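You operate a simulated robot arm through the tools that you are given. There is no shell and no other tool.

The job below is to be done with a simulated two-armed robot. You get a single attempt, and the scene is never put back.

TASK
Set the bench stop to the bench card's length and lock it.
Fine: Free the stop lever first. Swing the one-dot flip stop up, so that the length counts from the fixed stop. Where these are worked on the way, their far stop is far enough and under half their travel is too little: stop lever.
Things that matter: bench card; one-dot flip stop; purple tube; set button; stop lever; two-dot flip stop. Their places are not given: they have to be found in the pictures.

Only the result counts: the job must be done as asked and must still hold three seconds after the hand-in. Knocking over, shifting, dropping, spilling or breaking anything else fails it.

THE ROBOT
Two 7-joint arms with two-finger parallel grippers on one trunk that stands fixed in place. Base frame: the origin is at the foot of the trunk, x ahead of it, y to its left, z up. Lengths are in m, angles in degrees, forces in N, time in s.
The left shoulder is at [0.057, 0.182, 1.164], the right one opposite. With the tool pointing down near the work surface each hand reaches from about 0.28 to 0.74 m from the base axis, measured 20 degrees to its own side. Payload 3.91 kg a hand.
The TCP of each hand is the grasp point between the finger pads, 0.03 m short of the fingertips. In the tool frame z runs along the fingers and y along their closing line. The gripper opens to 0.11 m. The fingers are 0.02 m wide and 0.01 m thick; the gripper's body (0.048 by 0.112 m) begins 0.055 m behind the TCP.
Orientation is that of the tool frame in the base frame, as a unit quaternion [x, y, z, w]. With the fingers straight down and closing along the base's y, the tool's x points along the base's -x, its y along +y and its z along -z.

THE INTERFACE
- The arms move only by the tool play_rows. It takes "left_plan", "right_plan" or both (then of equal length, played together; a hand with none holds still); each is a list of rows, each a list of 7 numbers: the shift along the base's x, y, z in m, then the turn, a rotation vector about the base's x, y, z in degrees, then the finger opening in m, from 0 to 0.11. In form: [[dx, dy, dz, wx, wy, wz, gripper], ...]. A call has 1 to 20 rows; each row shifts and turns the commanded pose from where the row before left it. Rows are played at 5 a second. More than 0.05 m and 8.6 degrees between two rows, or a gripper value outside its range, and nothing of the call is played. Where a pose cannot be reached the arm comes as near as it can. A force on the tool above 90 N (or 10 N above the force at the start of the call, whichever is more), or a blocked arm, ends the call early, and 0.2 s more pass. The fingers move at their own pace (about 0.072 m/s each) and stop on an object; they squeeze with about 45 N. The grip force told is the motor's: it shows also when the fingers shut on nothing. Time passes only in rows, and 0.2 s behind the last, so rows that do not move let the fingers close. It gives the time, the measured TCP pose, the force on the tool (base axes), the opening and the grip force at its end, in the units of the frame above (readings bear some noise), with the torque about the TCP (base axes, N m) and any sound that the robot's microphone picked up.
- Cameras (640 x 400 px; columns grow to the right, rows downward): "scene" is now at [0.1763, 0.0564, 1.3952]; the picture's right is [0.59, -0.81, 0.00], its down [-0.15, -0.11, -0.98] and it looks along [0.79, 0.58, -0.18] (base axes); focal length 214 px, centre (320, 200). "left" rides on the left gripper at [0.072, -0.017, -0.103] in its tool frame; the picture's right is [0.23, 0.97, 0.00], its down [-0.76, 0.18, -0.62] and it looks along [-0.61, 0.14, 0.78] (tool axes); focal length 222 px, centre (320, 200). "right" rides on the right gripper at [0.072, 0.017, -0.103] in its tool frame; the picture's right is [-0.23, 0.97, 0.00], its down [-0.76, -0.18, -0.62] and it looks along [-0.61, -0.14, 0.78] (tool axes); focal length 222 px, centre (320, 200).
- camera(camera): a new picture of that camera. It takes no simulated time.
- lift_body(by): moves the trunk up (or, below 0, down) by that many m; the arms and the scene camera ride with it, the base frame stays. It gives what a move gives, with no picture.
- aim_head(pan, tilt): turns the head with the scene camera to pan (to the left, within 80 degrees either way) and tilt (down, from -29 to 69), counted from straight ahead of the robot (the tilt from the chest, where the trunk bows). It gives what a move gives.
- point_at(camera, pixels): for up to 12 pixels [column, row] of the newest picture of that camera ("zoom" is the newest enlarged one), the place [x, y, z] in the base frame of the surface seen there, good to about 0.002 m. It takes no simulated time.
- inspect(camera, box): a new picture of the part [left, top, right, bottom] of that camera's present view, enlarged. It takes no simulated time.
- close_job(): hands the job in; it is judged then, once.

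Leave the grippers open and the arms clear of the work at the hand-in unless told otherwise.

The tools are called after "Request:" as name(argument=value, ...) on one line, values as JSON. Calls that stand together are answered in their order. play_rows: Moves the arms, as the interface text tells. Its arguments: {"type":"object","properties":{"left_plan":{"type":"array"},"right_plan":{"type":"array"}},"required":[]} The other tools are called the same way: lift_body (by) moves the trunk up or down; aim_head (pan, tilt) turns the head that bears the scene camera; camera (camera) takes a picture; point_at (camera, pixels) gives the place of the surface under pixels of a picture; inspect (camera, box) takes an enlarged picture of a part of a camera's view; close_job () hands the job in.

At the start:

```text
t: 0.0
left_eef_pos: [0.3134, 0.3359, 1.2806]
left_tool_rot: [0.0, 1.0, 0.0, 0.0]
left_force: [0.0, -0.7, -0.3]
left_torque: [-0.02, 0.03, 0.03]
left_width: 0.11
left_gripper_force: 0.1
right_eef_pos: [0.2969, 0.0576, 1.2952]
right_tool_rot: [0.003, 1.0, -0.002, -0.007]
right_force: [0.1, 0.0, -0.6]
right_torque: [0.02, 0.01, 0.03]
right_width: 0.1099
right_gripper_force: 0.1
trunk travel left (down, up): [-0.425, 0.089]
head pan, tilt (commanded): [39.1, 56.1]
```

scene: 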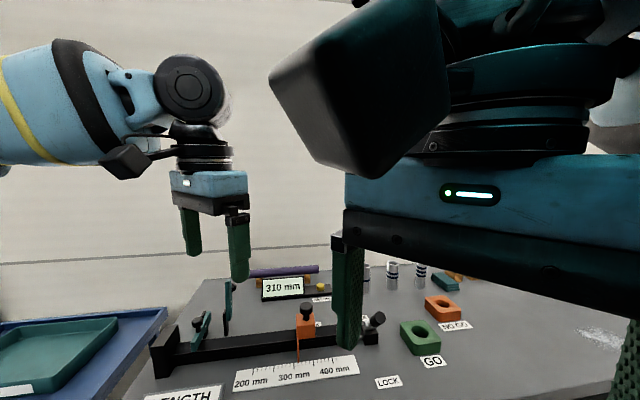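
right: 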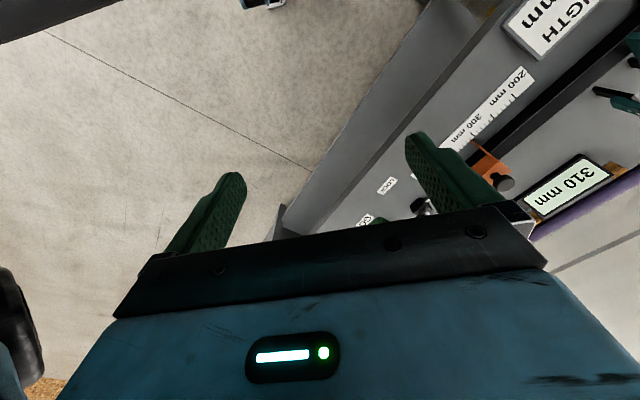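
left: 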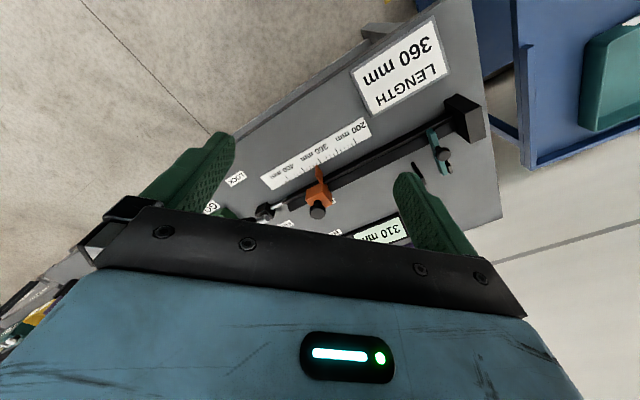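

The scene picture shows a bench with a black rail, an orange stop block at about (305,322), flip stops at about (200,328) and (228,300), a display reading 310 mm, and a LOCK label at (388,382). The left camera shows a card reading "LENGTH 360 mm". I'll zoom in on these before moving anything.

Request:
inspect(camera="scene", box=[130, 250, 400, 400])

Request:
inspect(camera="left", box=[200, 0, 520, 250])

Request:
inspect(camera="right", box=[340, 0, 640, 250])

```text
2.37 times, centred on (265, 325) of scene
```

zoom: 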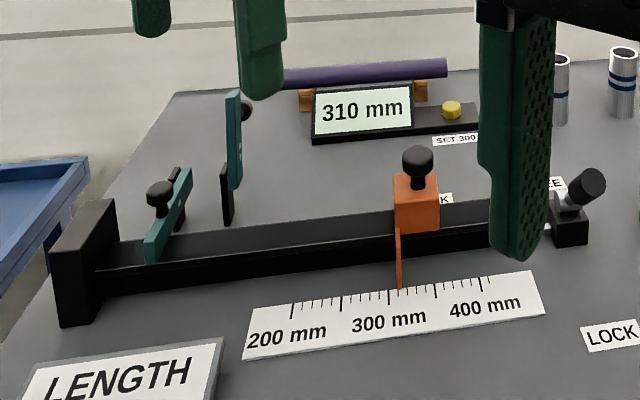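

```text
1.60 times, centred on (360, 125) of left
```

zoom: 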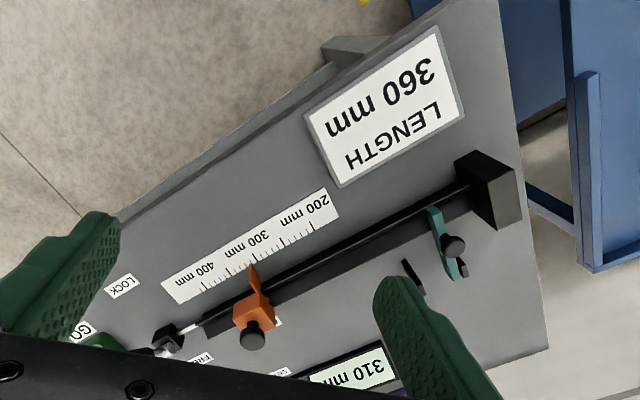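

```text
1.60 times, centred on (490, 125) of right
```

zoom: 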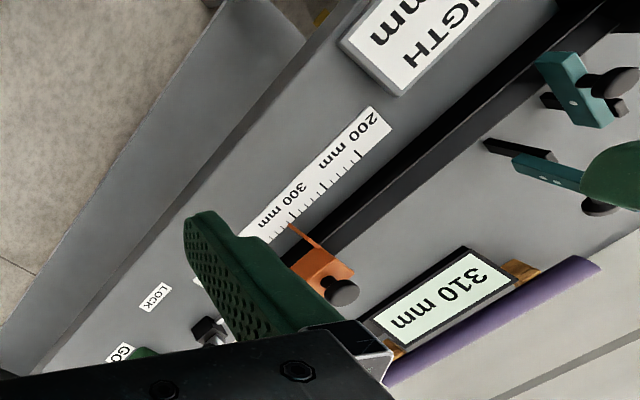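

The card reads LENGTH 360 mm, and the display reads 310 mm with a "SET 300" button beside it. Next I'll measure where the parts are, using a fresh scene picture.

Request:
camera(camera="scene")

Request:
point_at(camera="scene", pixels=[[168, 355], [306, 312], [200, 330], [228, 300], [374, 320], [283, 287], [320, 288], [285, 270], [388, 381], [300, 375], [249, 273], [318, 269]])

Request:
point_at(camera="left", pixels=[[400, 60], [316, 150], [318, 210], [455, 110], [440, 150], [265, 212], [235, 180], [490, 80], [372, 238], [420, 170], [480, 20], [210, 205]])

```text
taken
```

scene: 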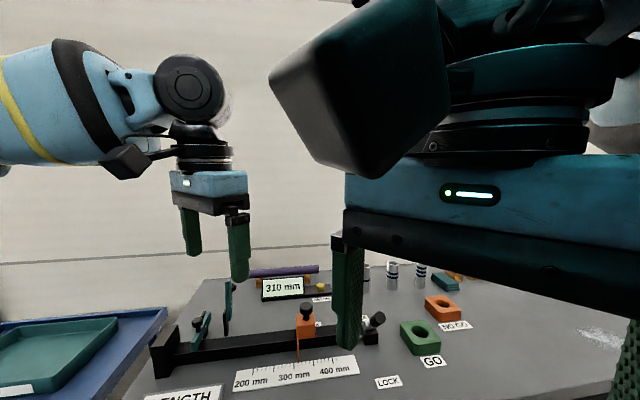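

```text
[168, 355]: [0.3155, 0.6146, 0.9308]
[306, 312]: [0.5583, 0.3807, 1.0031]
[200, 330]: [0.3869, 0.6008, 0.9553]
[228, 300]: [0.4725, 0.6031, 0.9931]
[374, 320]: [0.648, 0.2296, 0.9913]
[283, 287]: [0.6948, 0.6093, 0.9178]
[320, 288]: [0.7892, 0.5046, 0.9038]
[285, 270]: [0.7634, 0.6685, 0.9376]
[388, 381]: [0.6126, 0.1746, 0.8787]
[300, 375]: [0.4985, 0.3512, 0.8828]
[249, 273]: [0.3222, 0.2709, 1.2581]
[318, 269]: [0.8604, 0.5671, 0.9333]
```

```text
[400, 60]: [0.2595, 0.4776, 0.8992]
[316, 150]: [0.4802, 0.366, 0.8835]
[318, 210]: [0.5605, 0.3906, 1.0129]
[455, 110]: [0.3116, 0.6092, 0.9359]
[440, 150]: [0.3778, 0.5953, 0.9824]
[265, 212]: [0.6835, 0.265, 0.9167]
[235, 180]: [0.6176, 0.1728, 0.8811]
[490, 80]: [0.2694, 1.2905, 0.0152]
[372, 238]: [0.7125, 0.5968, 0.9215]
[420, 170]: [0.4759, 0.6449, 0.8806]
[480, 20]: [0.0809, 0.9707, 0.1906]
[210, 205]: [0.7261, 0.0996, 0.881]
```

The table top is at about z=0.88. The rail runs from the fixed stop near (0.31,0.61) to the lever near (0.66,0.23). The right arm fills the right half of the scene view, so I'll move the right hand to its own side and then look again.

Request:
play_rows(right_plan=[[0, -0.045, 0, 0, 0, 0, 0.11], [0, -0.045, 0, 0, 0, 0, 0.11], [0, -0.045, 0, 0, 0, 0, 0.11], [0, -0.045, 0, 0, 0, 0, 0.11], [0, -0.045, 0, 0, 0, 0, 0.11], [0, -0.045, 0, 0, 0, 0, 0.11], [0, -0.045, 0, 0, 0, 0, 0.11], [0, -0.045, 0, 0, 0, 0, 0.11]])

Request:
aim_head(pan=39, tilt=69)

Request:
camera(camera="scene")

```text
t: 0.6
left_eef_pos: [0.3128, 0.3347, 1.2806]
left_tool_rot: [0.0, 1.0, 0.0, -0.001]
left_force: [0.7, 0.6, -0.7]
left_torque: [0.01, -0.01, -0.01]
left_width: 0.1099
left_gripper_force: 0.0
right_eef_pos: [0.3094, -0.0188, 1.2785]
right_tool_rot: [0.031, 0.999, -0.009, -0.008]
right_force: [0.0, 0.5, -0.5]
right_torque: [-0.02, 0.02, 0.0]
right_width: 0.1102
right_gripper_force: 0.1
trunk travel left (down, up): [-0.425, 0.089]
head pan, tilt (commanded): [39.1, 56.1]
stopped in row 2 (right hand): the force on the tool passed its limit at 128 N (the readings are from after the stop); the commanded pose is now the measured one
```

```text
t: 1.3
left_eef_pos: [0.3114, 0.3355, 1.28]
left_tool_rot: [0.001, 1.0, 0.0, -0.001]
left_force: [-0.2, 0.0, 0.1]
left_torque: [-0.03, 0.01, 0.0]
left_width: 0.1102
left_gripper_force: 0.0
right_eef_pos: [0.3065, -0.0189, 1.2813]
right_tool_rot: [0.031, 0.999, -0.009, -0.008]
right_force: [-0.8, 0.2, -0.9]
right_torque: [0.01, -0.01, -0.02]
right_width: 0.1101
right_gripper_force: 0.0
trunk travel left (down, up): [-0.425, 0.089]
head pan, tilt (commanded): [39.0, 68.8]
```

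```text
taken
```

scene: 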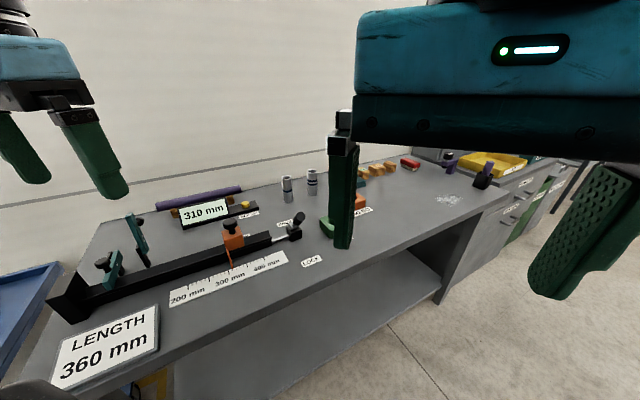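

The right hand stopped early with a 128 N force, so it probably touched the robot's own body or jerked. It did move aside by about 0.08 m and the bench is now mostly visible. I'll zoom in on the rail, scale, display and lever.

Request:
inspect(camera="scene", box=[40, 170, 340, 390])

Request:
inspect(camera="scene", box=[160, 215, 320, 310])

Request:
inspect(camera="scene", box=[90, 180, 270, 290])

Request:
inspect(camera="scene", box=[240, 150, 440, 280])

```text
1.82 times, centred on (190, 280) of scene
```

zoom: 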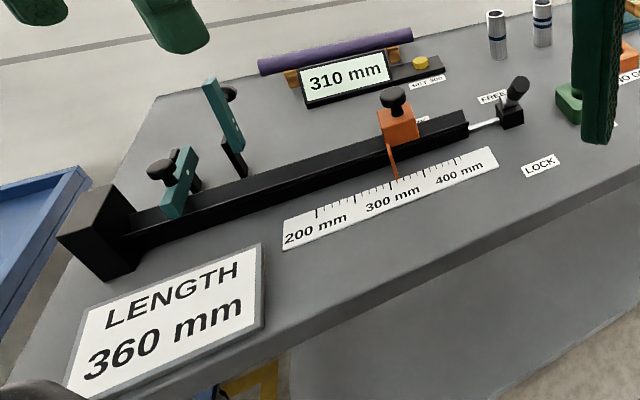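

```text
4.00 times, centred on (240, 262) of scene
```

zoom: 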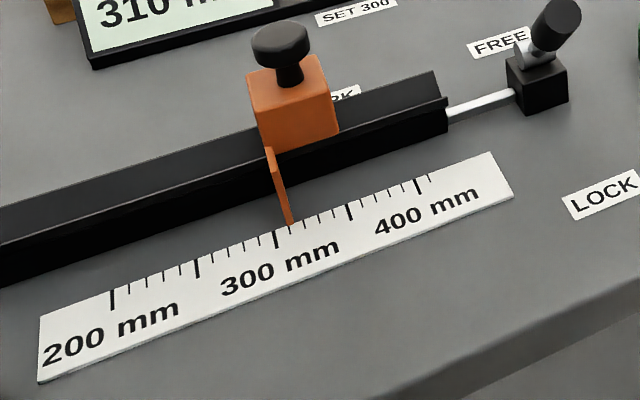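

```text
3.56 times, centred on (180, 235) of scene
```

zoom: 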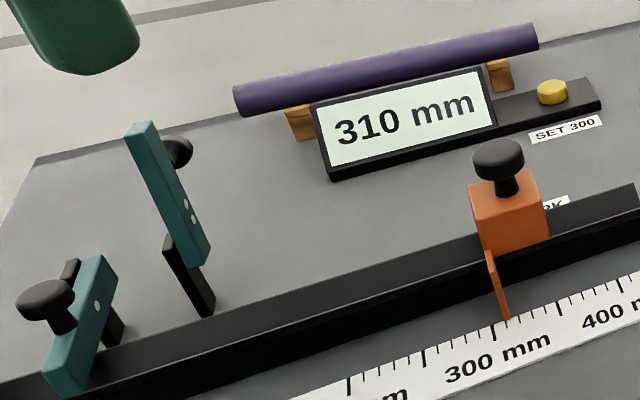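

```text
3.08 times, centred on (340, 215) of scene
```

zoom: 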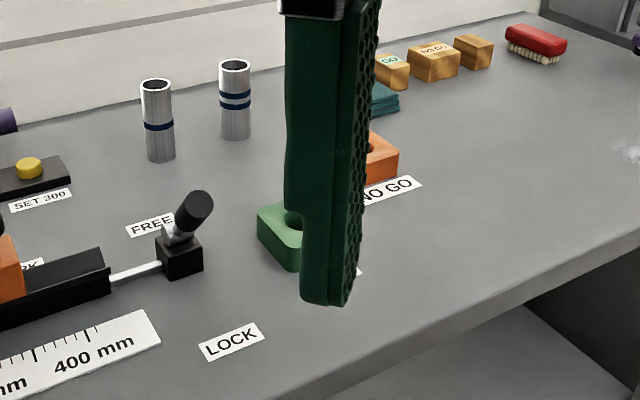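

The pointer sits at about 310 on the scale (long ticks at 200, 250, 300, 350 and 400) and the display also reads 310. The lever stands between the FREE label (behind) and the LOCK label (in front). The one-dot stop lies down on the rail and the two-dot stop stands up. There is also a partly hidden label, "..RK", behind the orange slide. I'll measure the rail geometry in an enlarged view.

Request:
inspect(camera="scene", box=[40, 205, 220, 325])

Request:
inspect(camera="left", box=[240, 60, 510, 240])

```text
3.33 times, centred on (130, 265) of scene
```

zoom: 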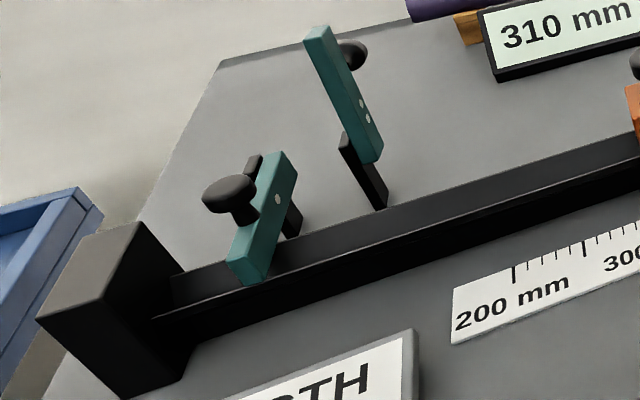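

```text
2.22 times, centred on (375, 150) of left
```

zoom: 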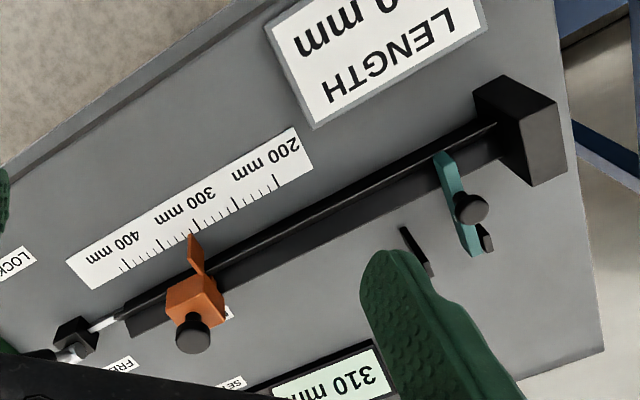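

I'll query a set of points on this enlarged left view: the fixed block, one-dot stop, orange slide, scale ticks and rail.

Request:
point_at(camera="zoom", pixels=[[500, 100], [520, 130], [545, 140], [480, 100], [490, 130], [450, 165], [462, 200], [472, 235], [470, 208], [195, 300], [195, 335], [192, 240]])

Request:
point_at(camera="zoom", pixels=[[275, 175], [235, 195], [195, 222], [160, 240], [123, 265], [400, 180], [400, 165], [405, 195], [215, 270], [70, 330], [78, 348], [425, 255]])

```text
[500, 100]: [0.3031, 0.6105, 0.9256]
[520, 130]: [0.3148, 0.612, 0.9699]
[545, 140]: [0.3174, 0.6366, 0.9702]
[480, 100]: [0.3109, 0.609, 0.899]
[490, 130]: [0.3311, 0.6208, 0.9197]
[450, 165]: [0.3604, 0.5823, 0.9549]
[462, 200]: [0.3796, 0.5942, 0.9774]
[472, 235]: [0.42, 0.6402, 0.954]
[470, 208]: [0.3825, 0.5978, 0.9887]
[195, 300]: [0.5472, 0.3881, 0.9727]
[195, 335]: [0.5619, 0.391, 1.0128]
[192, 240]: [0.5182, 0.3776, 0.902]
```

```text
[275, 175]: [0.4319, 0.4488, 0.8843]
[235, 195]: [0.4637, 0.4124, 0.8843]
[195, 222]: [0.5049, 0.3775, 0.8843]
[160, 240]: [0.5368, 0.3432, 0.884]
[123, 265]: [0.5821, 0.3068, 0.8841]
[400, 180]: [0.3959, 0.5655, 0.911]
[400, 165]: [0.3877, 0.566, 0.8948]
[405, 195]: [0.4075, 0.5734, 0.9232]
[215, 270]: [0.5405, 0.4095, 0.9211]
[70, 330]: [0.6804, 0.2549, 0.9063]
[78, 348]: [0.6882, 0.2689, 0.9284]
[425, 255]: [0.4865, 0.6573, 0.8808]
```

The ticks span 200 to 400 over about 0.2 m, and the 200 tick is about 0.2 m from the fixed block's face. So the scale is full size and counts from the fixed stop. I'll bring the left hand's camera closer to the slide and lever to see the pointer, the hidden label and the lever's pose.

Request:
play_rows(left_plan=[[0.02, 0, -0.02, 0, 0, 0, 0.11], [0.025, 0, -0.022, 0, 0, 0, 0.11], [0.025, 0, -0.022, 0, 0, 0, 0.11], [0.025, 0, -0.022, 0, 0, 0, 0.11], [0.025, 0, -0.022, 0, 0, 0, 0.11], [0.025, 0, -0.022, 0, 0, 0, 0.11], [0.02, 0, -0.02, 0, 0, 0, 0.11]])

Request:
camera(camera="left")

Request:
camera(camera="scene")

```text
t: 2.9
left_eef_pos: [0.4784, 0.3331, 1.1317]
left_tool_rot: [0.0, 1.0, -0.002, -0.001]
left_force: [-0.1, 1.2, -0.3]
left_torque: [-0.06, 0.03, 0.01]
left_width: 0.11
left_gripper_force: 0.0
right_eef_pos: [0.3081, -0.0188, 1.2788]
right_tool_rot: [0.032, 0.999, -0.009, -0.007]
right_force: [-0.2, -0.3, 0.1]
right_torque: [-0.05, -0.02, -0.03]
right_width: 0.1099
right_gripper_force: 0.1
trunk travel left (down, up): [-0.425, 0.089]
head pan, tilt (commanded): [39.0, 68.8]
```

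```text
taken
```

left: 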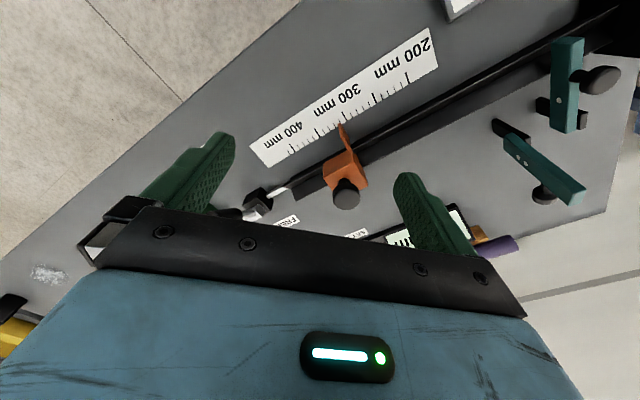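

```text
taken
```

scene: 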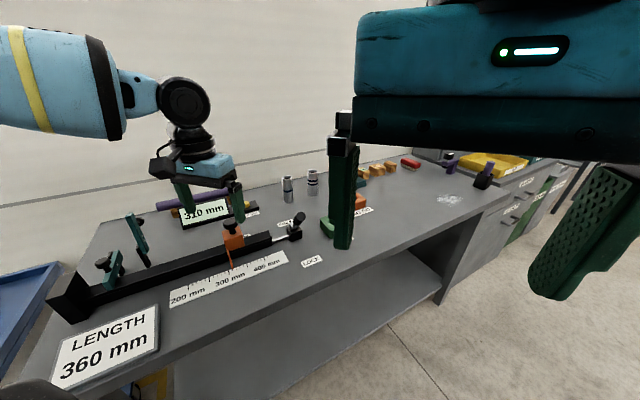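

The left hand now looks down on the slide between its fingers. I'll zoom in there on the pointer and scale, and on the lever area.

Request:
inspect(camera="left", box=[240, 40, 440, 170])

Request:
inspect(camera="left", box=[210, 130, 410, 255])

Request:
inspect(camera="left", box=[460, 0, 640, 220])

```text
3.08 times, centred on (340, 105) of left
```

zoom: 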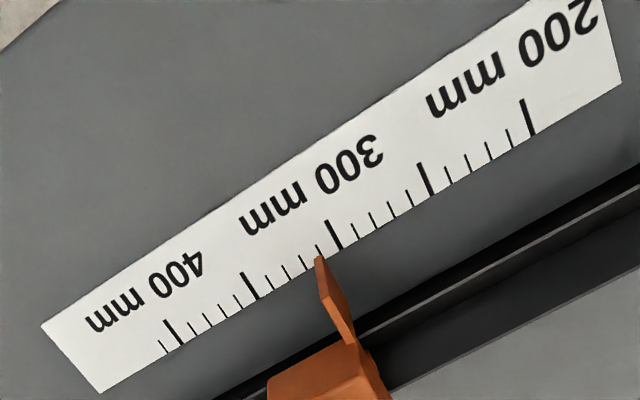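

```text
3.20 times, centred on (310, 192) of left
```

zoom: 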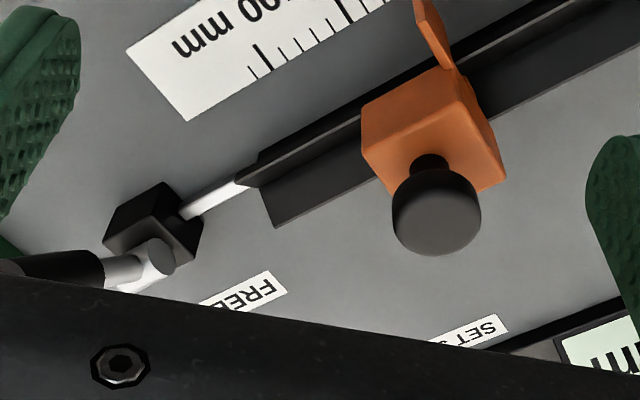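

```text
1.82 times, centred on (550, 110) of left
```

zoom: 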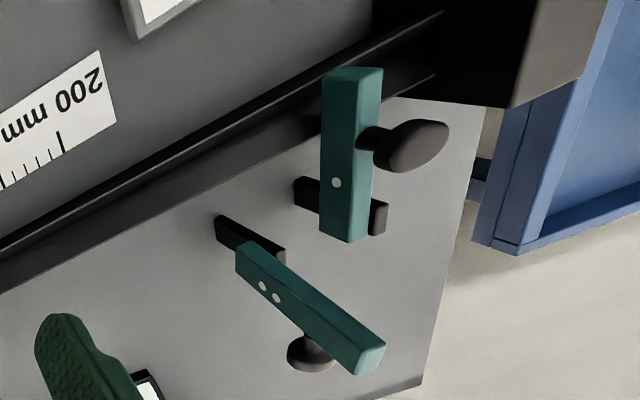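

The pointer tip sits right on the 310 tick, so scale and display agree. I still need to read the hidden "..RK" label and see the set button and tube clearly. I'll move the left hand farther out, keeping it high above everything.

Request:
play_rows(left_plan=[[0.015, 0.018, 0.005, 0, 0, 0, 0.11], [0.015, 0.02, 0.005, 0, 0, 0, 0.11], [0.015, 0.02, 0.005, 0, 0, 0, 0.11], [0.015, 0.02, 0.005, 0, 0, 0, 0.11], [0.015, 0.02, 0, 0, 0, 0, 0.11], [0.015, 0.02, 0, 0, 0, 0, 0.11]])

Request:
camera(camera="left")

Request:
inspect(camera="left", box=[200, 60, 440, 240])

```text
t: 4.3
left_eef_pos: [0.568, 0.4546, 1.1504]
left_tool_rot: [0.0, 1.0, -0.001, -0.001]
left_force: [-0.1, -0.4, -0.1]
left_torque: [0.01, -0.01, -0.02]
left_width: 0.1102
left_gripper_force: 0.1
right_eef_pos: [0.3079, -0.0176, 1.2784]
right_tool_rot: [0.031, 0.999, -0.009, -0.007]
right_force: [-0.2, 0.5, -0.2]
right_torque: [-0.01, 0.02, 0.03]
right_width: 0.1101
right_gripper_force: 0.0
trunk travel left (down, up): [-0.425, 0.089]
head pan, tilt (commanded): [39.0, 68.8]
```

```text
taken
```

left: 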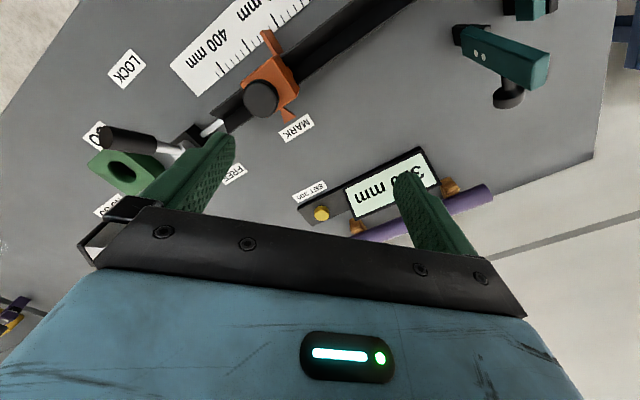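

```text
2.22 times, centred on (320, 150) of left
```

zoom: 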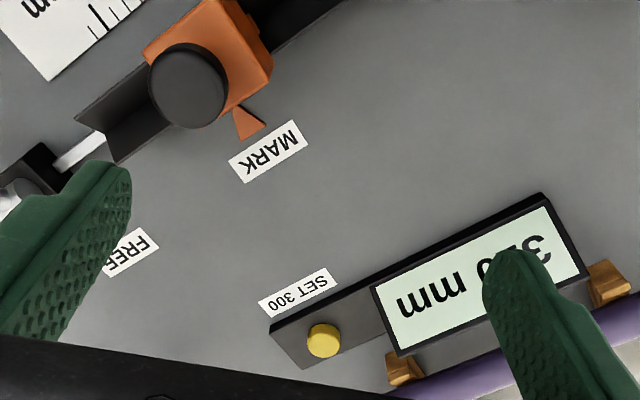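

The hidden label says "MARK", and the slide has a second orange arrow on its back side pointing near it. I'll zoom in on that and measure it.

Request:
inspect(camera="left", box=[235, 40, 335, 150])

Request:
point_at(camera="left", pixels=[[290, 115], [297, 128], [284, 132], [310, 122], [320, 212], [268, 42], [248, 48], [225, 70], [310, 193], [263, 97], [230, 175], [125, 68]])

```text
3.64 times, centred on (285, 95) of left
```

zoom: 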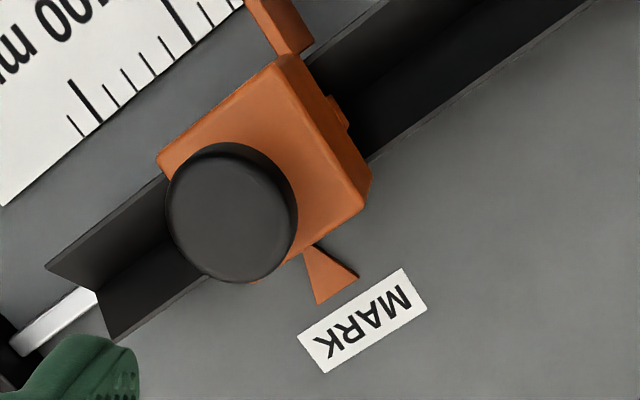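

```text
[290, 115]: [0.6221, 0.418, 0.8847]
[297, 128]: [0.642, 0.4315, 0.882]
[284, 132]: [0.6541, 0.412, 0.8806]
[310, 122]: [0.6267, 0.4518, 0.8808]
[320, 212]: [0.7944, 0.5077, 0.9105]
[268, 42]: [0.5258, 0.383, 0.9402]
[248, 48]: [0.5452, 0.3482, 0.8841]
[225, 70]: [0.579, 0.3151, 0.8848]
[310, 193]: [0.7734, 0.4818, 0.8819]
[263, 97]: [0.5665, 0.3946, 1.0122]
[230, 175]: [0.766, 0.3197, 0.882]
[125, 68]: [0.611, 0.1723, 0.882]
```

The orange triangle is a mark lying on the table (z≈0.885) at about (0.622,0.418), next to the MARK label. By rough arithmetic it is about 357 mm from the fixed face, so it needs care. Next I'll look closely at the fixed stop and the one-dot flip stop, moving the left hand there at a safe height.

Request:
play_rows(left_plan=[[-0.025, 0.012, 0, 0, 0, 0, 0.11], [-0.03, 0.016, 0, 0, 0, 0, 0.11], [-0.03, 0.016, 0, 0, 0, 0, 0.11], [-0.03, 0.016, 0, 0, 0, 0, 0.11], [-0.03, 0.016, -0.005, 0, 0, 0, 0.11], [-0.03, 0.016, -0.01, 0, 0, 0, 0.11], [-0.03, 0.016, -0.015, 0, 0, 0, 0.11], [-0.03, 0.016, -0.02, 0, 0, 0, 0.11], [-0.025, 0.012, -0.02, 0, 0, 0, 0.11]])

Request:
camera(camera="left")

Request:
inspect(camera="left", box=[200, 60, 440, 230])

Request:
camera(camera="scene")

```text
t: 6.3
left_eef_pos: [0.3386, 0.5666, 1.1226]
left_tool_rot: [0.007, 1.0, 0.007, 0.03]
left_force: [-2.7, 1.5, -7.7]
left_torque: [-0.21, -0.22, -0.02]
left_width: 0.1099
left_gripper_force: 0.1
left hand out of reach, approached as far as the arm can: row 8
right_eef_pos: [0.3022, -0.0217, 1.28]
right_tool_rot: [0.032, 0.999, -0.008, -0.005]
right_force: [-2.1, -0.4, 0.0]
right_torque: [0.1, -0.07, 0.02]
right_width: 0.1099
right_gripper_force: 0.0
trunk travel left (down, up): [-0.425, 0.089]
head pan, tilt (commanded): [39.0, 68.8]
```

```text
taken
```

left: 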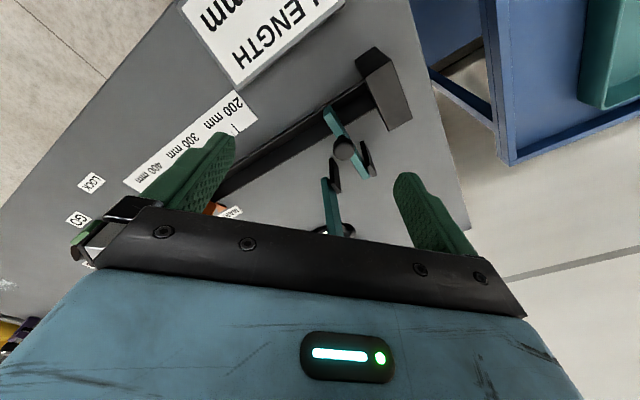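

```text
2.35 times, centred on (320, 145) of left
```

zoom: 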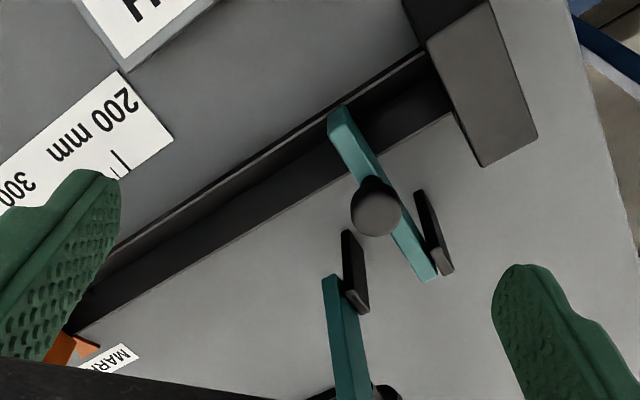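

```text
taken
```

scene: 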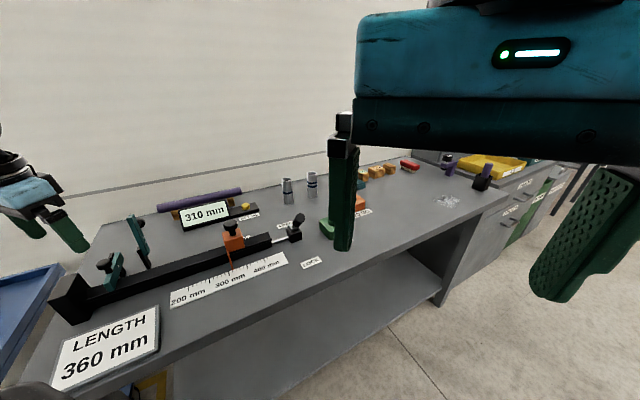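

The hand reached its limit there without a yaw turn. In the enlarged left view the one-dot arm runs from its front end (340,118) to its rear end (425,270), with the mushroom knob at (376,208). I'll measure these and the fixed block face.

Request:
point_at(camera="zoom", pixels=[[340, 115], [355, 145], [376, 208], [360, 225], [410, 240], [430, 275], [425, 200], [445, 262], [350, 240], [362, 300], [333, 285], [335, 125]])

Request:
point_at(camera="zoom", pixels=[[432, 45], [420, 20], [450, 90], [470, 130], [482, 155], [480, 80], [410, 60], [350, 98], [250, 155], [150, 215], [400, 140], [160, 280]])

```text
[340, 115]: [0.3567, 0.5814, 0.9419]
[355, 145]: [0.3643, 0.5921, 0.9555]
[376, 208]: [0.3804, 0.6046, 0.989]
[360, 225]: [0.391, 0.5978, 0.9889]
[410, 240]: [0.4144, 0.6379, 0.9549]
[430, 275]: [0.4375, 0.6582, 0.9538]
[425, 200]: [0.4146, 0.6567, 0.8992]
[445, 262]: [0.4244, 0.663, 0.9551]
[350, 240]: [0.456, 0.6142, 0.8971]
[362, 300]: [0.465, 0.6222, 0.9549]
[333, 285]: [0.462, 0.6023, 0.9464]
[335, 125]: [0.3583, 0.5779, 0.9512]
```

```text
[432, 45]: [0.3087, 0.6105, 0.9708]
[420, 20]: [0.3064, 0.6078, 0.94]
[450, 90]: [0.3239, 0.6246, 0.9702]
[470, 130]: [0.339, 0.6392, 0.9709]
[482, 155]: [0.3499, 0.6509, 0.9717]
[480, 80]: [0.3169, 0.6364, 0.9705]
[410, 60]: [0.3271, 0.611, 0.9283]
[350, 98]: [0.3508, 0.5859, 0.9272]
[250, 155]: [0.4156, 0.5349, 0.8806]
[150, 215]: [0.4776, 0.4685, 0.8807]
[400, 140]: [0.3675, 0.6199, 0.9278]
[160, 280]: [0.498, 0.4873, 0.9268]
```

The rail direction comes out at about −45° (u ≈ (0.707,−0.707), away from the fixed stop). The scale's 200 tick is 200 mm from the fixed face, so the scale is true. The right hand's camera box was probably touching the head earlier. I'll take the right hand forward first, then slowly to the right, so it is out of the way.

Request:
play_rows(right_plan=[[0.02, 0, -0.005, 0, 0, 0, 0.11], [0.025, 0, -0.01, 0, 0, 0, 0.11], [0.025, 0, -0.01, 0, 0, 0, 0.11], [0.02, -0.015, -0.01, 0, 0, 0, 0.11], [0, -0.025, 0, 0, 0, 0, 0.11], [0, -0.025, 0, 0, 0, 0, 0.11], [0, -0.025, 0, 0, 0, 0, 0.11], [0, -0.025, 0, 0, 0, 0, 0.11], [0, -0.025, 0, 0, 0, 0, 0.11], [0, -0.025, 0, 0, 0, 0, 0.11], [0, -0.025, 0, 0, 0, 0, 0.11], [0, -0.025, 0, 0, 0, 0, 0.11]])

Request:
camera(camera="scene")

```text
t: 8.9
left_eef_pos: [0.3359, 0.5718, 1.1015]
left_tool_rot: [0.0, 1.0, 0.0, 0.0]
left_force: [-0.9, -0.6, 0.8]
left_torque: [-0.01, -0.01, -0.06]
left_width: 0.11
left_gripper_force: 0.0
right_eef_pos: [0.3955, -0.2339, 1.2477]
right_tool_rot: [0.03, 1.0, -0.006, -0.003]
right_force: [0.6, -0.3, -0.6]
right_torque: [-0.01, 0.01, 0.02]
right_width: 0.1098
right_gripper_force: 0.0
trunk travel left (down, up): [-0.425, 0.089]
head pan, tilt (commanded): [39.0, 68.8]
```

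```text
taken
```

scene: 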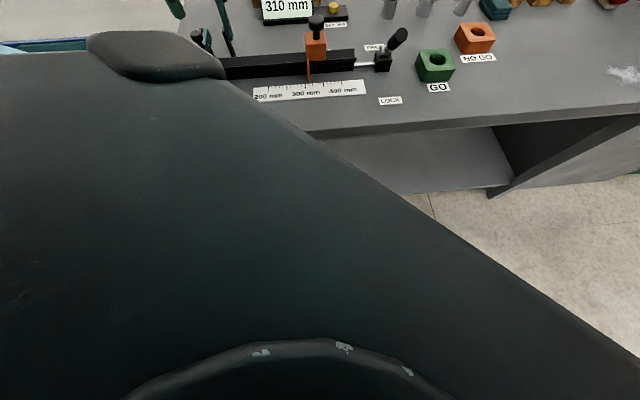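

The right hand is clear now. The head had been held back by it, and has now tilted fully so that the chest fills the view. I'll raise the head to a better tilt.

Request:
aim_head(pan=39, tilt=42)

Request:
camera(camera="scene")

```text
t: 9.8
left_eef_pos: [0.3356, 0.571, 1.1014]
left_tool_rot: [0.0, 1.0, 0.0, 0.0]
left_force: [-0.6, -0.1, 0.0]
left_torque: [-0.01, -0.02, 0.0]
left_width: 0.11
left_gripper_force: 0.2
right_eef_pos: [0.3964, -0.2332, 1.2479]
right_tool_rot: [0.03, 1.0, -0.006, -0.003]
right_force: [1.0, 0.4, -0.1]
right_torque: [0.01, -0.02, 0.01]
right_width: 0.11
right_gripper_force: 0.0
trunk travel left (down, up): [-0.425, 0.089]
head pan, tilt (commanded): [39.0, 42.0]
```

```text
taken
```

scene: 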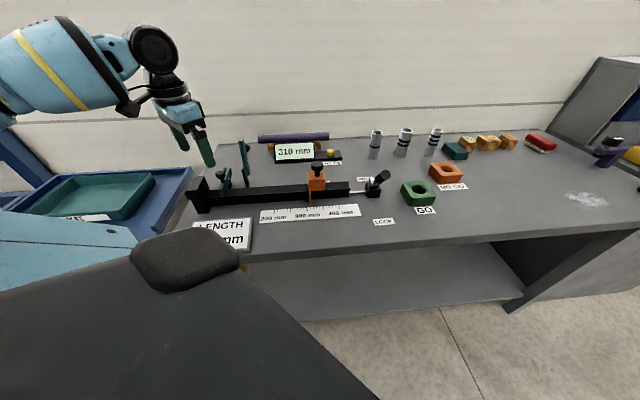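

Now the whole bench is visible. I'll zoom in on the rail and lever.

Request:
inspect(camera="scene", box=[180, 120, 420, 270])

Request:
inspect(camera="scene", box=[250, 140, 410, 240])

```text
2.67 times, centred on (300, 195) of scene
```

zoom: 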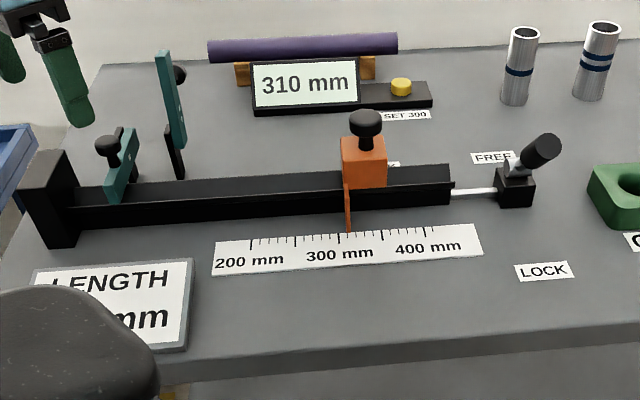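

```text
4.00 times, centred on (330, 190) of scene
```

zoom: 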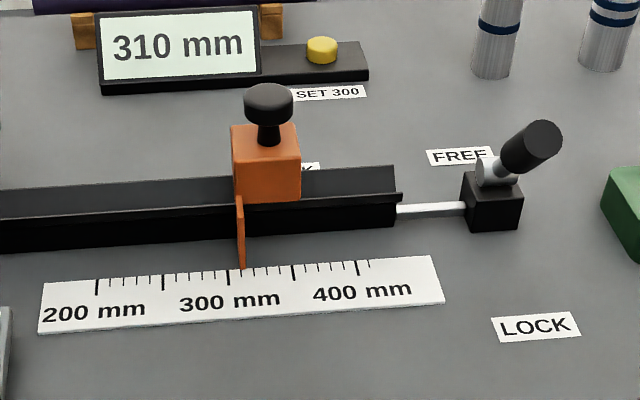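

The handle's lean direction needs measuring. In this zoom the black grip runs from about (512,165) to (550,135), and the pivot is at (490,170). I'll point at those, and at the mark, knob, button and tube ends.

Request:
point_at(camera="zoom", pixels=[[550, 140], [530, 150], [512, 165], [486, 172], [495, 200], [475, 190], [515, 195], [268, 100], [265, 130], [265, 160], [323, 50], [430, 208]])

Request:
inspect(camera="scene", box=[340, 155, 420, 205])

```text
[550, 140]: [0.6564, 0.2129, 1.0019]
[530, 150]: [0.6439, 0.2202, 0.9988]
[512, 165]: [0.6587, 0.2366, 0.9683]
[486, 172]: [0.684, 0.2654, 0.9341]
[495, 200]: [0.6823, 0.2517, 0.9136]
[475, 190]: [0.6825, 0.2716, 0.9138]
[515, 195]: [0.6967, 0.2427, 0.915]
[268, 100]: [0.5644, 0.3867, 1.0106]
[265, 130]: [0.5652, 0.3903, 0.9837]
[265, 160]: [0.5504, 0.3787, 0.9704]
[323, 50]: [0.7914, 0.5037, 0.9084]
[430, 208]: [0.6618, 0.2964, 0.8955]
```

```text
8.00 times, centred on (380, 180) of scene
```

zoom: 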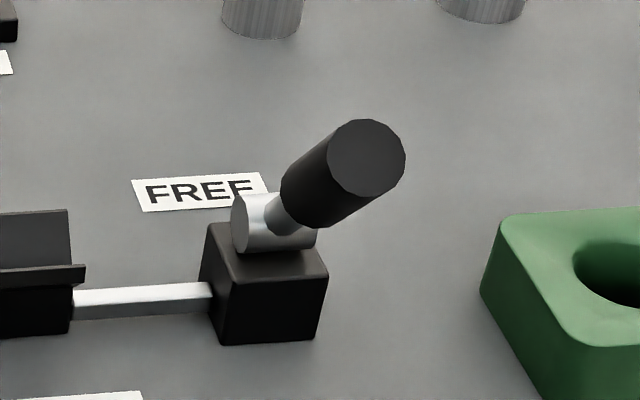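

The 8× view shows the pivot cylinder lying along the rail direction, with the handle leaning about 42° toward the robot, on the LOCK label's side. FREE is the far side. The pivot is near (0.690,0.258,0.937) and the grip tip near (0.650,0.218,1.000). I'll bring the left hand toward the lever, turning it 45° about z so the fingers close along the rail.

Request:
play_rows(left_plan=[[0.015, -0.025, 0.0035, 0, 0, 3, 0.11], [0.015, -0.025, 0.0035, 0, 0, 3, 0.11], [0.015, -0.025, 0.0035, 0, 0, 3, 0.11], [0.015, -0.025, 0.0035, 0, 0, 3, 0.11], [0.015, -0.025, 0.0035, 0, 0, 3, 0.11], [0.015, -0.025, 0.0035, 0, 0, 3, 0.11], [0.015, -0.025, 0.0035, 0, 0, 3, 0.11], [0.015, -0.025, 0.0035, 0, 0, 3, 0.11], [0.015, -0.025, 0.0035, 0, 0, 3, 0.11], [0.015, -0.025, 0.0035, 0, 0, 3, 0.11], [0.015, -0.025, 0.0035, 0, 0, 3, 0.11], [0.015, -0.025, 0.0035, 0, 0, 3, 0.11], [0.015, -0.025, 0.0035, 0, 0, 3, 0.11], [0.015, -0.025, 0.0035, 0, 0, 3, 0.11], [0.005, -0.005, 0, 0, 0, 3, 0.11]])

Request:
camera(camera="scene")

Request:
camera(camera="left")

```text
t: 13.1
left_eef_pos: [0.5523, 0.2179, 1.1488]
left_tool_rot: [-0.383, 0.924, -0.001, 0.0]
left_force: [0.1, 0.0, -0.2]
left_torque: [0.01, 0.01, -0.01]
left_width: 0.11
left_gripper_force: 0.1
right_eef_pos: [0.3975, -0.2329, 1.2479]
right_tool_rot: [0.029, 1.0, -0.007, -0.003]
right_force: [-0.6, 0.4, 0.2]
right_torque: [0.03, 0.0, 0.0]
right_width: 0.1099
right_gripper_force: 0.0
trunk travel left (down, up): [-0.425, 0.089]
head pan, tilt (commanded): [39.0, 42.0]
```

```text
taken
```

scene: 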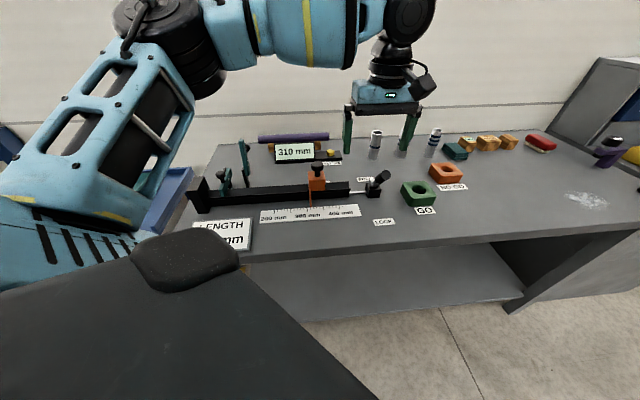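

```text
taken
```

left: 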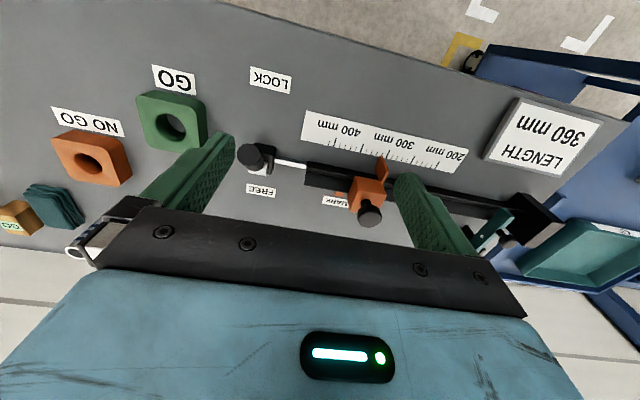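

The hand is in place with the fingers closing along the rail. From here the left camera sees the lever at (258,157), the slide and the mark. I'll zoom in on both.

Request:
inspect(camera="left", box=[290, 100, 410, 230])

Request:
inspect(camera="left", box=[210, 110, 330, 210])

Request:
point_at(camera="left", pixels=[[257, 155], [262, 152], [270, 170], [262, 160], [250, 160], [340, 195], [345, 200], [380, 165], [369, 190], [368, 215], [260, 190], [334, 201]])

```text
3.08 times, centred on (350, 165) of left
```

zoom: 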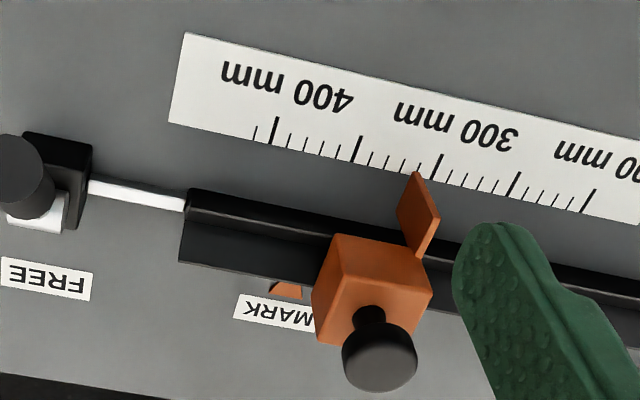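

```text
4.00 times, centred on (270, 160) of left
```

zoom: 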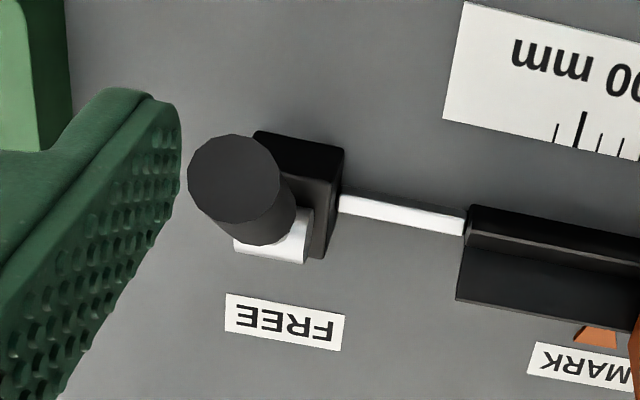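

```text
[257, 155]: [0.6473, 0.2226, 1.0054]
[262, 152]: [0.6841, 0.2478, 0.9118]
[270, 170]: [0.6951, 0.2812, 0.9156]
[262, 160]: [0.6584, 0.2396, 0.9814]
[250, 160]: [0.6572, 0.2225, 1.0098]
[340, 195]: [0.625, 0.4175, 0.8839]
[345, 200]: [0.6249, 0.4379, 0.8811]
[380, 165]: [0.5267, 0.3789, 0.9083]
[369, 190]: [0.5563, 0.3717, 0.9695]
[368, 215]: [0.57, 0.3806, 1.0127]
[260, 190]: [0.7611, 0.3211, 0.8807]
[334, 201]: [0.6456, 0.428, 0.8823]
```

The tip of the handle is near (0.651,0.220,1.004) and the pivot near (0.693,0.262,0.935). I'll tilt the hand 30° about the rail axis so the fingers point outward and down, and stop 0.12 m short of the handle along the finger direction.

Request:
play_rows(left_plan=[[0.0114, -0.0048, -0.01, 3.536, -3.536, 0, 0.11], [0.0114, -0.0048, -0.01, 3.536, -3.536, 0, 0.11], [0.0114, -0.0048, -0.01, 3.536, -3.536, 0, 0.11], [0.0114, -0.0048, -0.01, 3.536, -3.536, 0, 0.11], [0.0114, -0.0048, -0.01, 3.536, -3.536, 0, 0.11], [0.0114, -0.0048, -0.01, 3.536, -3.536, 0, 0.11]])

Request:
camera(camera="left")

Request:
camera(camera="scene")

```text
t: 14.4
left_eef_pos: [0.5982, 0.2355, 1.0912]
left_tool_rot: [-0.369, 0.892, 0.099, 0.24]
left_force: [0.5, 0.2, 0.1]
left_torque: [-0.01, 0.01, 0.02]
left_width: 0.1101
left_gripper_force: 0.1
left hand out of reach, approached as far as the arm can: row 2, 3, 5, 6
right_eef_pos: [0.396, -0.2328, 1.2469]
right_tool_rot: [0.03, 1.0, -0.006, -0.003]
right_force: [0.0, -0.4, -0.5]
right_torque: [0.01, 0.0, 0.01]
right_width: 0.11
right_gripper_force: 0.1
trunk travel left (down, up): [-0.425, 0.089]
head pan, tilt (commanded): [39.0, 42.0]
```

```text
taken
```

left: 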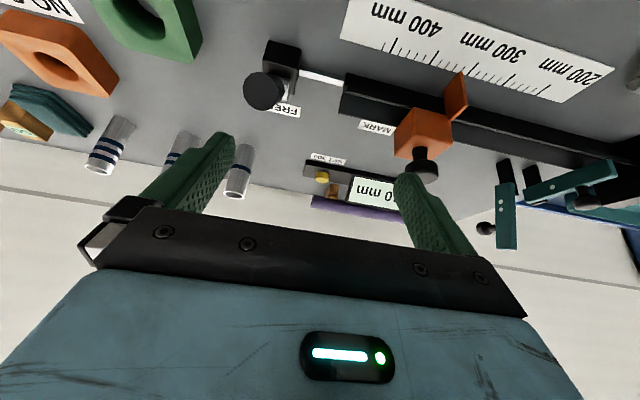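

```text
taken
```

scene: 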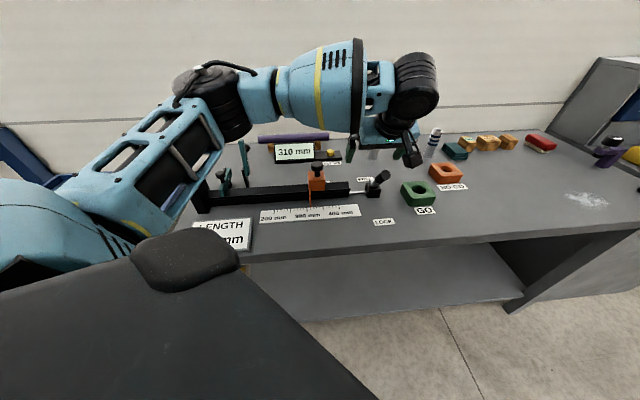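

With this yaw and tilt the hand stopped short at (0.598,0.236,1.091): the orientation is fine but the position is limited. Before touching anything I'll test, in free air above the lever, whether moving straight outward works with this tilt.

Request:
play_rows(left_plan=[[0.02, 0.01, 0.005, 0, 0, 0, 0.11], [0.025, 0.01, 0.005, 0, 0, 0, 0.11], [0.025, 0.01, 0.005, 0, 0, 0, 0.11], [0.025, 0.01, 0, 0, 0, 0, 0.11], [0.02, 0.01, 0, 0, 0, 0, 0.11]])

```text
t: 15.7
left_eef_pos: [0.6602, 0.3048, 1.0994]
left_tool_rot: [-0.369, 0.892, 0.099, 0.239]
left_force: [-0.6, 0.6, -0.2]
left_torque: [0.03, 0.01, -0.03]
left_width: 0.1102
left_gripper_force: 0.1
left hand out of reach, approached as far as the arm can: row 1, 2, 3, 4, 5
right_eef_pos: [0.3966, -0.2331, 1.2474]
right_tool_rot: [0.03, 1.0, -0.007, -0.003]
right_force: [-0.1, 0.3, 0.0]
right_torque: [0.01, 0.0, 0.02]
right_width: 0.1099
right_gripper_force: 0.0
trunk travel left (down, up): [-0.425, 0.089]
head pan, tilt (commanded): [39.0, 42.0]
```

The limit comes from the 45° yaw: the hand slides along a fixed line in the rail direction. I'll turn back about 27° in yaw, which leaves about 18° and keeps the tilt pointing straight out from the shoulder, then test the reach above the lever again.

Request:
play_rows(left_plan=[[0, -0.005, 0.0, 0, 0, -5.4, 0.11], [0, -0.005, 0.0, 0, 0, -5.4, 0.11], [0, -0.005, 0.0, 0, 0, -5.4, 0.11], [0, -0.005, 0.0, 0, 0, -5.4, 0.11], [0, -0.005, 0.0, 0, 0, -5.4, 0.11], [0.02, -0.005, 0, 0, 0, 0, 0.11], [0.02, 0, 0, 0, 0, 0, 0.11], [0.02, 0, 0, 0, 0, 0, 0.11]])

Request:
camera(camera="left")

```text
t: 17.4
left_eef_pos: [0.6912, 0.2725, 1.1003]
left_tool_rot: [-0.151, 0.954, 0.041, 0.256]
left_force: [0.4, -0.3, -0.6]
left_torque: [0.0, 0.01, 0.0]
left_width: 0.1099
left_gripper_force: 0.1
left hand out of reach, approached as far as the arm can: row 7, 8
right_eef_pos: [0.3959, -0.2333, 1.2479]
right_tool_rot: [0.03, 1.0, -0.006, -0.002]
right_force: [-0.5, -0.2, 1.0]
right_torque: [0.02, 0.04, 0.01]
right_width: 0.11
right_gripper_force: 0.0
trunk travel left (down, up): [-0.425, 0.089]
head pan, tilt (commanded): [39.0, 42.0]
```

```text
taken
```

left: 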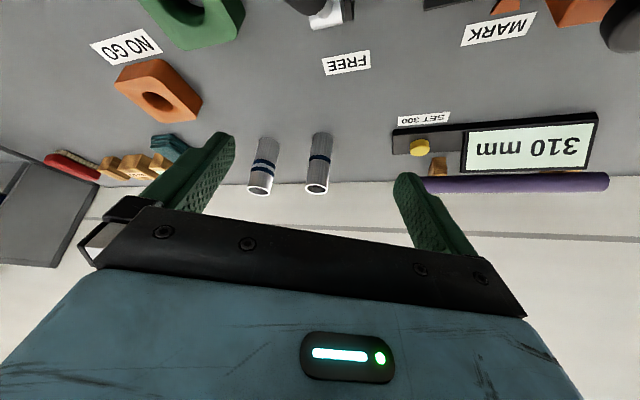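

With 18° yaw and 30° tilt the hand reached (0.691,0.273,1.100). I'll look at the arm's posture in the scene view to see whether it is stretched or limited at the wrist.

Request:
camera(camera="scene")

```text
taken
```

scene: 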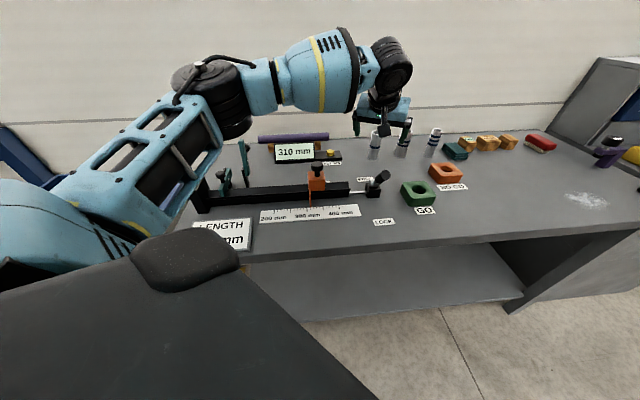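

I'll measure the arm's own joint positions in this picture to judge how stretched it is.

Request:
point_at(camera="scene", pixels=[[30, 215], [100, 180], [190, 120], [215, 80], [260, 85], [320, 75], [390, 65], [390, 110], [360, 120]])

```text
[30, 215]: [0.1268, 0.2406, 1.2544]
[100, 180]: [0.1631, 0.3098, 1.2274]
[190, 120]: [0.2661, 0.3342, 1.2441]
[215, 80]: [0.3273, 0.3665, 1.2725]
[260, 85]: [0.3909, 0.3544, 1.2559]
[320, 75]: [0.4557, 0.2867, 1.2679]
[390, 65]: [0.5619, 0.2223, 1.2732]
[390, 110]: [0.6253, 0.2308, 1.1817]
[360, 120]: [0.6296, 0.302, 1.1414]
```

The elbow is bent about 117°, so the arm is not fully stretched and a wrist limit is in play. I'll test with half the tilt (15°) and move outward again, still in free air.

Request:
play_rows(left_plan=[[0, 0, 0, -1.545, 4.755, 0, 0.11], [0, 0, 0, -1.545, 4.755, 0, 0.11], [0, 0, 0, -1.545, 4.755, 0, 0.11], [0.015, 0.005, 0, 0, 0, 0, 0.11], [0.015, 0.005, 0, 0, 0, 0, 0.11]])

```text
t: 18.6
left_eef_pos: [0.6907, 0.3074, 1.1066]
left_tool_rot: [-0.153, 0.969, 0.029, 0.193]
left_force: [-0.4, -0.9, 0.3]
left_torque: [-0.01, -0.03, -0.01]
left_width: 0.1096
left_gripper_force: 0.0
left hand out of reach, approached as far as the arm can: row 1, 2, 3, 4, 5
right_eef_pos: [0.3957, -0.2332, 1.2479]
right_tool_rot: [0.03, 1.0, -0.006, -0.003]
right_force: [0.4, 0.7, 0.3]
right_torque: [0.02, 0.02, 0.0]
right_width: 0.11
right_gripper_force: 0.1
trunk travel left (down, up): [-0.425, 0.089]
head pan, tilt (commanded): [39.0, 42.0]
```

Less tilt made it worse, so wrist yaw seems to be the limit. Earlier, with zero yaw, the hand reached farther from the shoulder. I'll turn the yaw to about −10° and try going outward again above the lever.

Request:
play_rows(left_plan=[[0, -0.005, 0, 0, 0, -7, 0.11], [0, -0.005, 0, 0, 0, -7, 0.11], [0, -0.005, 0, 0, 0, -7, 0.11], [0, -0.005, 0, 0, 0, -7, 0.11], [0.015, 0, 0, 0, 0, 0, 0.11], [0.015, 0, 0, 0, 0, 0, 0.11], [0.015, 0, 0, 0, 0, 0, 0.11]])

Request:
camera(camera="scene")

```text
t: 20.2
left_eef_pos: [0.6957, 0.3022, 1.1072]
left_tool_rot: [0.086, 0.981, -0.017, 0.173]
left_force: [-0.2, -0.9, -0.9]
left_torque: [0.01, 0.02, 0.01]
left_width: 0.1099
left_gripper_force: 0.0
left hand out of reach, approached as far as the arm can: row 1, 5, 6, 7
right_eef_pos: [0.3958, -0.2324, 1.2473]
right_tool_rot: [0.029, 1.0, -0.007, -0.002]
right_force: [-0.5, 0.6, -0.4]
right_torque: [0.0, 0.01, 0.01]
right_width: 0.11
right_gripper_force: 0.0
trunk travel left (down, up): [-0.425, 0.089]
head pan, tilt (commanded): [39.0, 42.0]
```

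```text
taken
```

scene: 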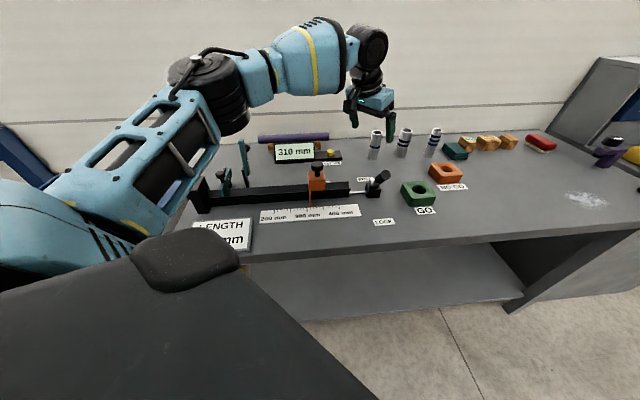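

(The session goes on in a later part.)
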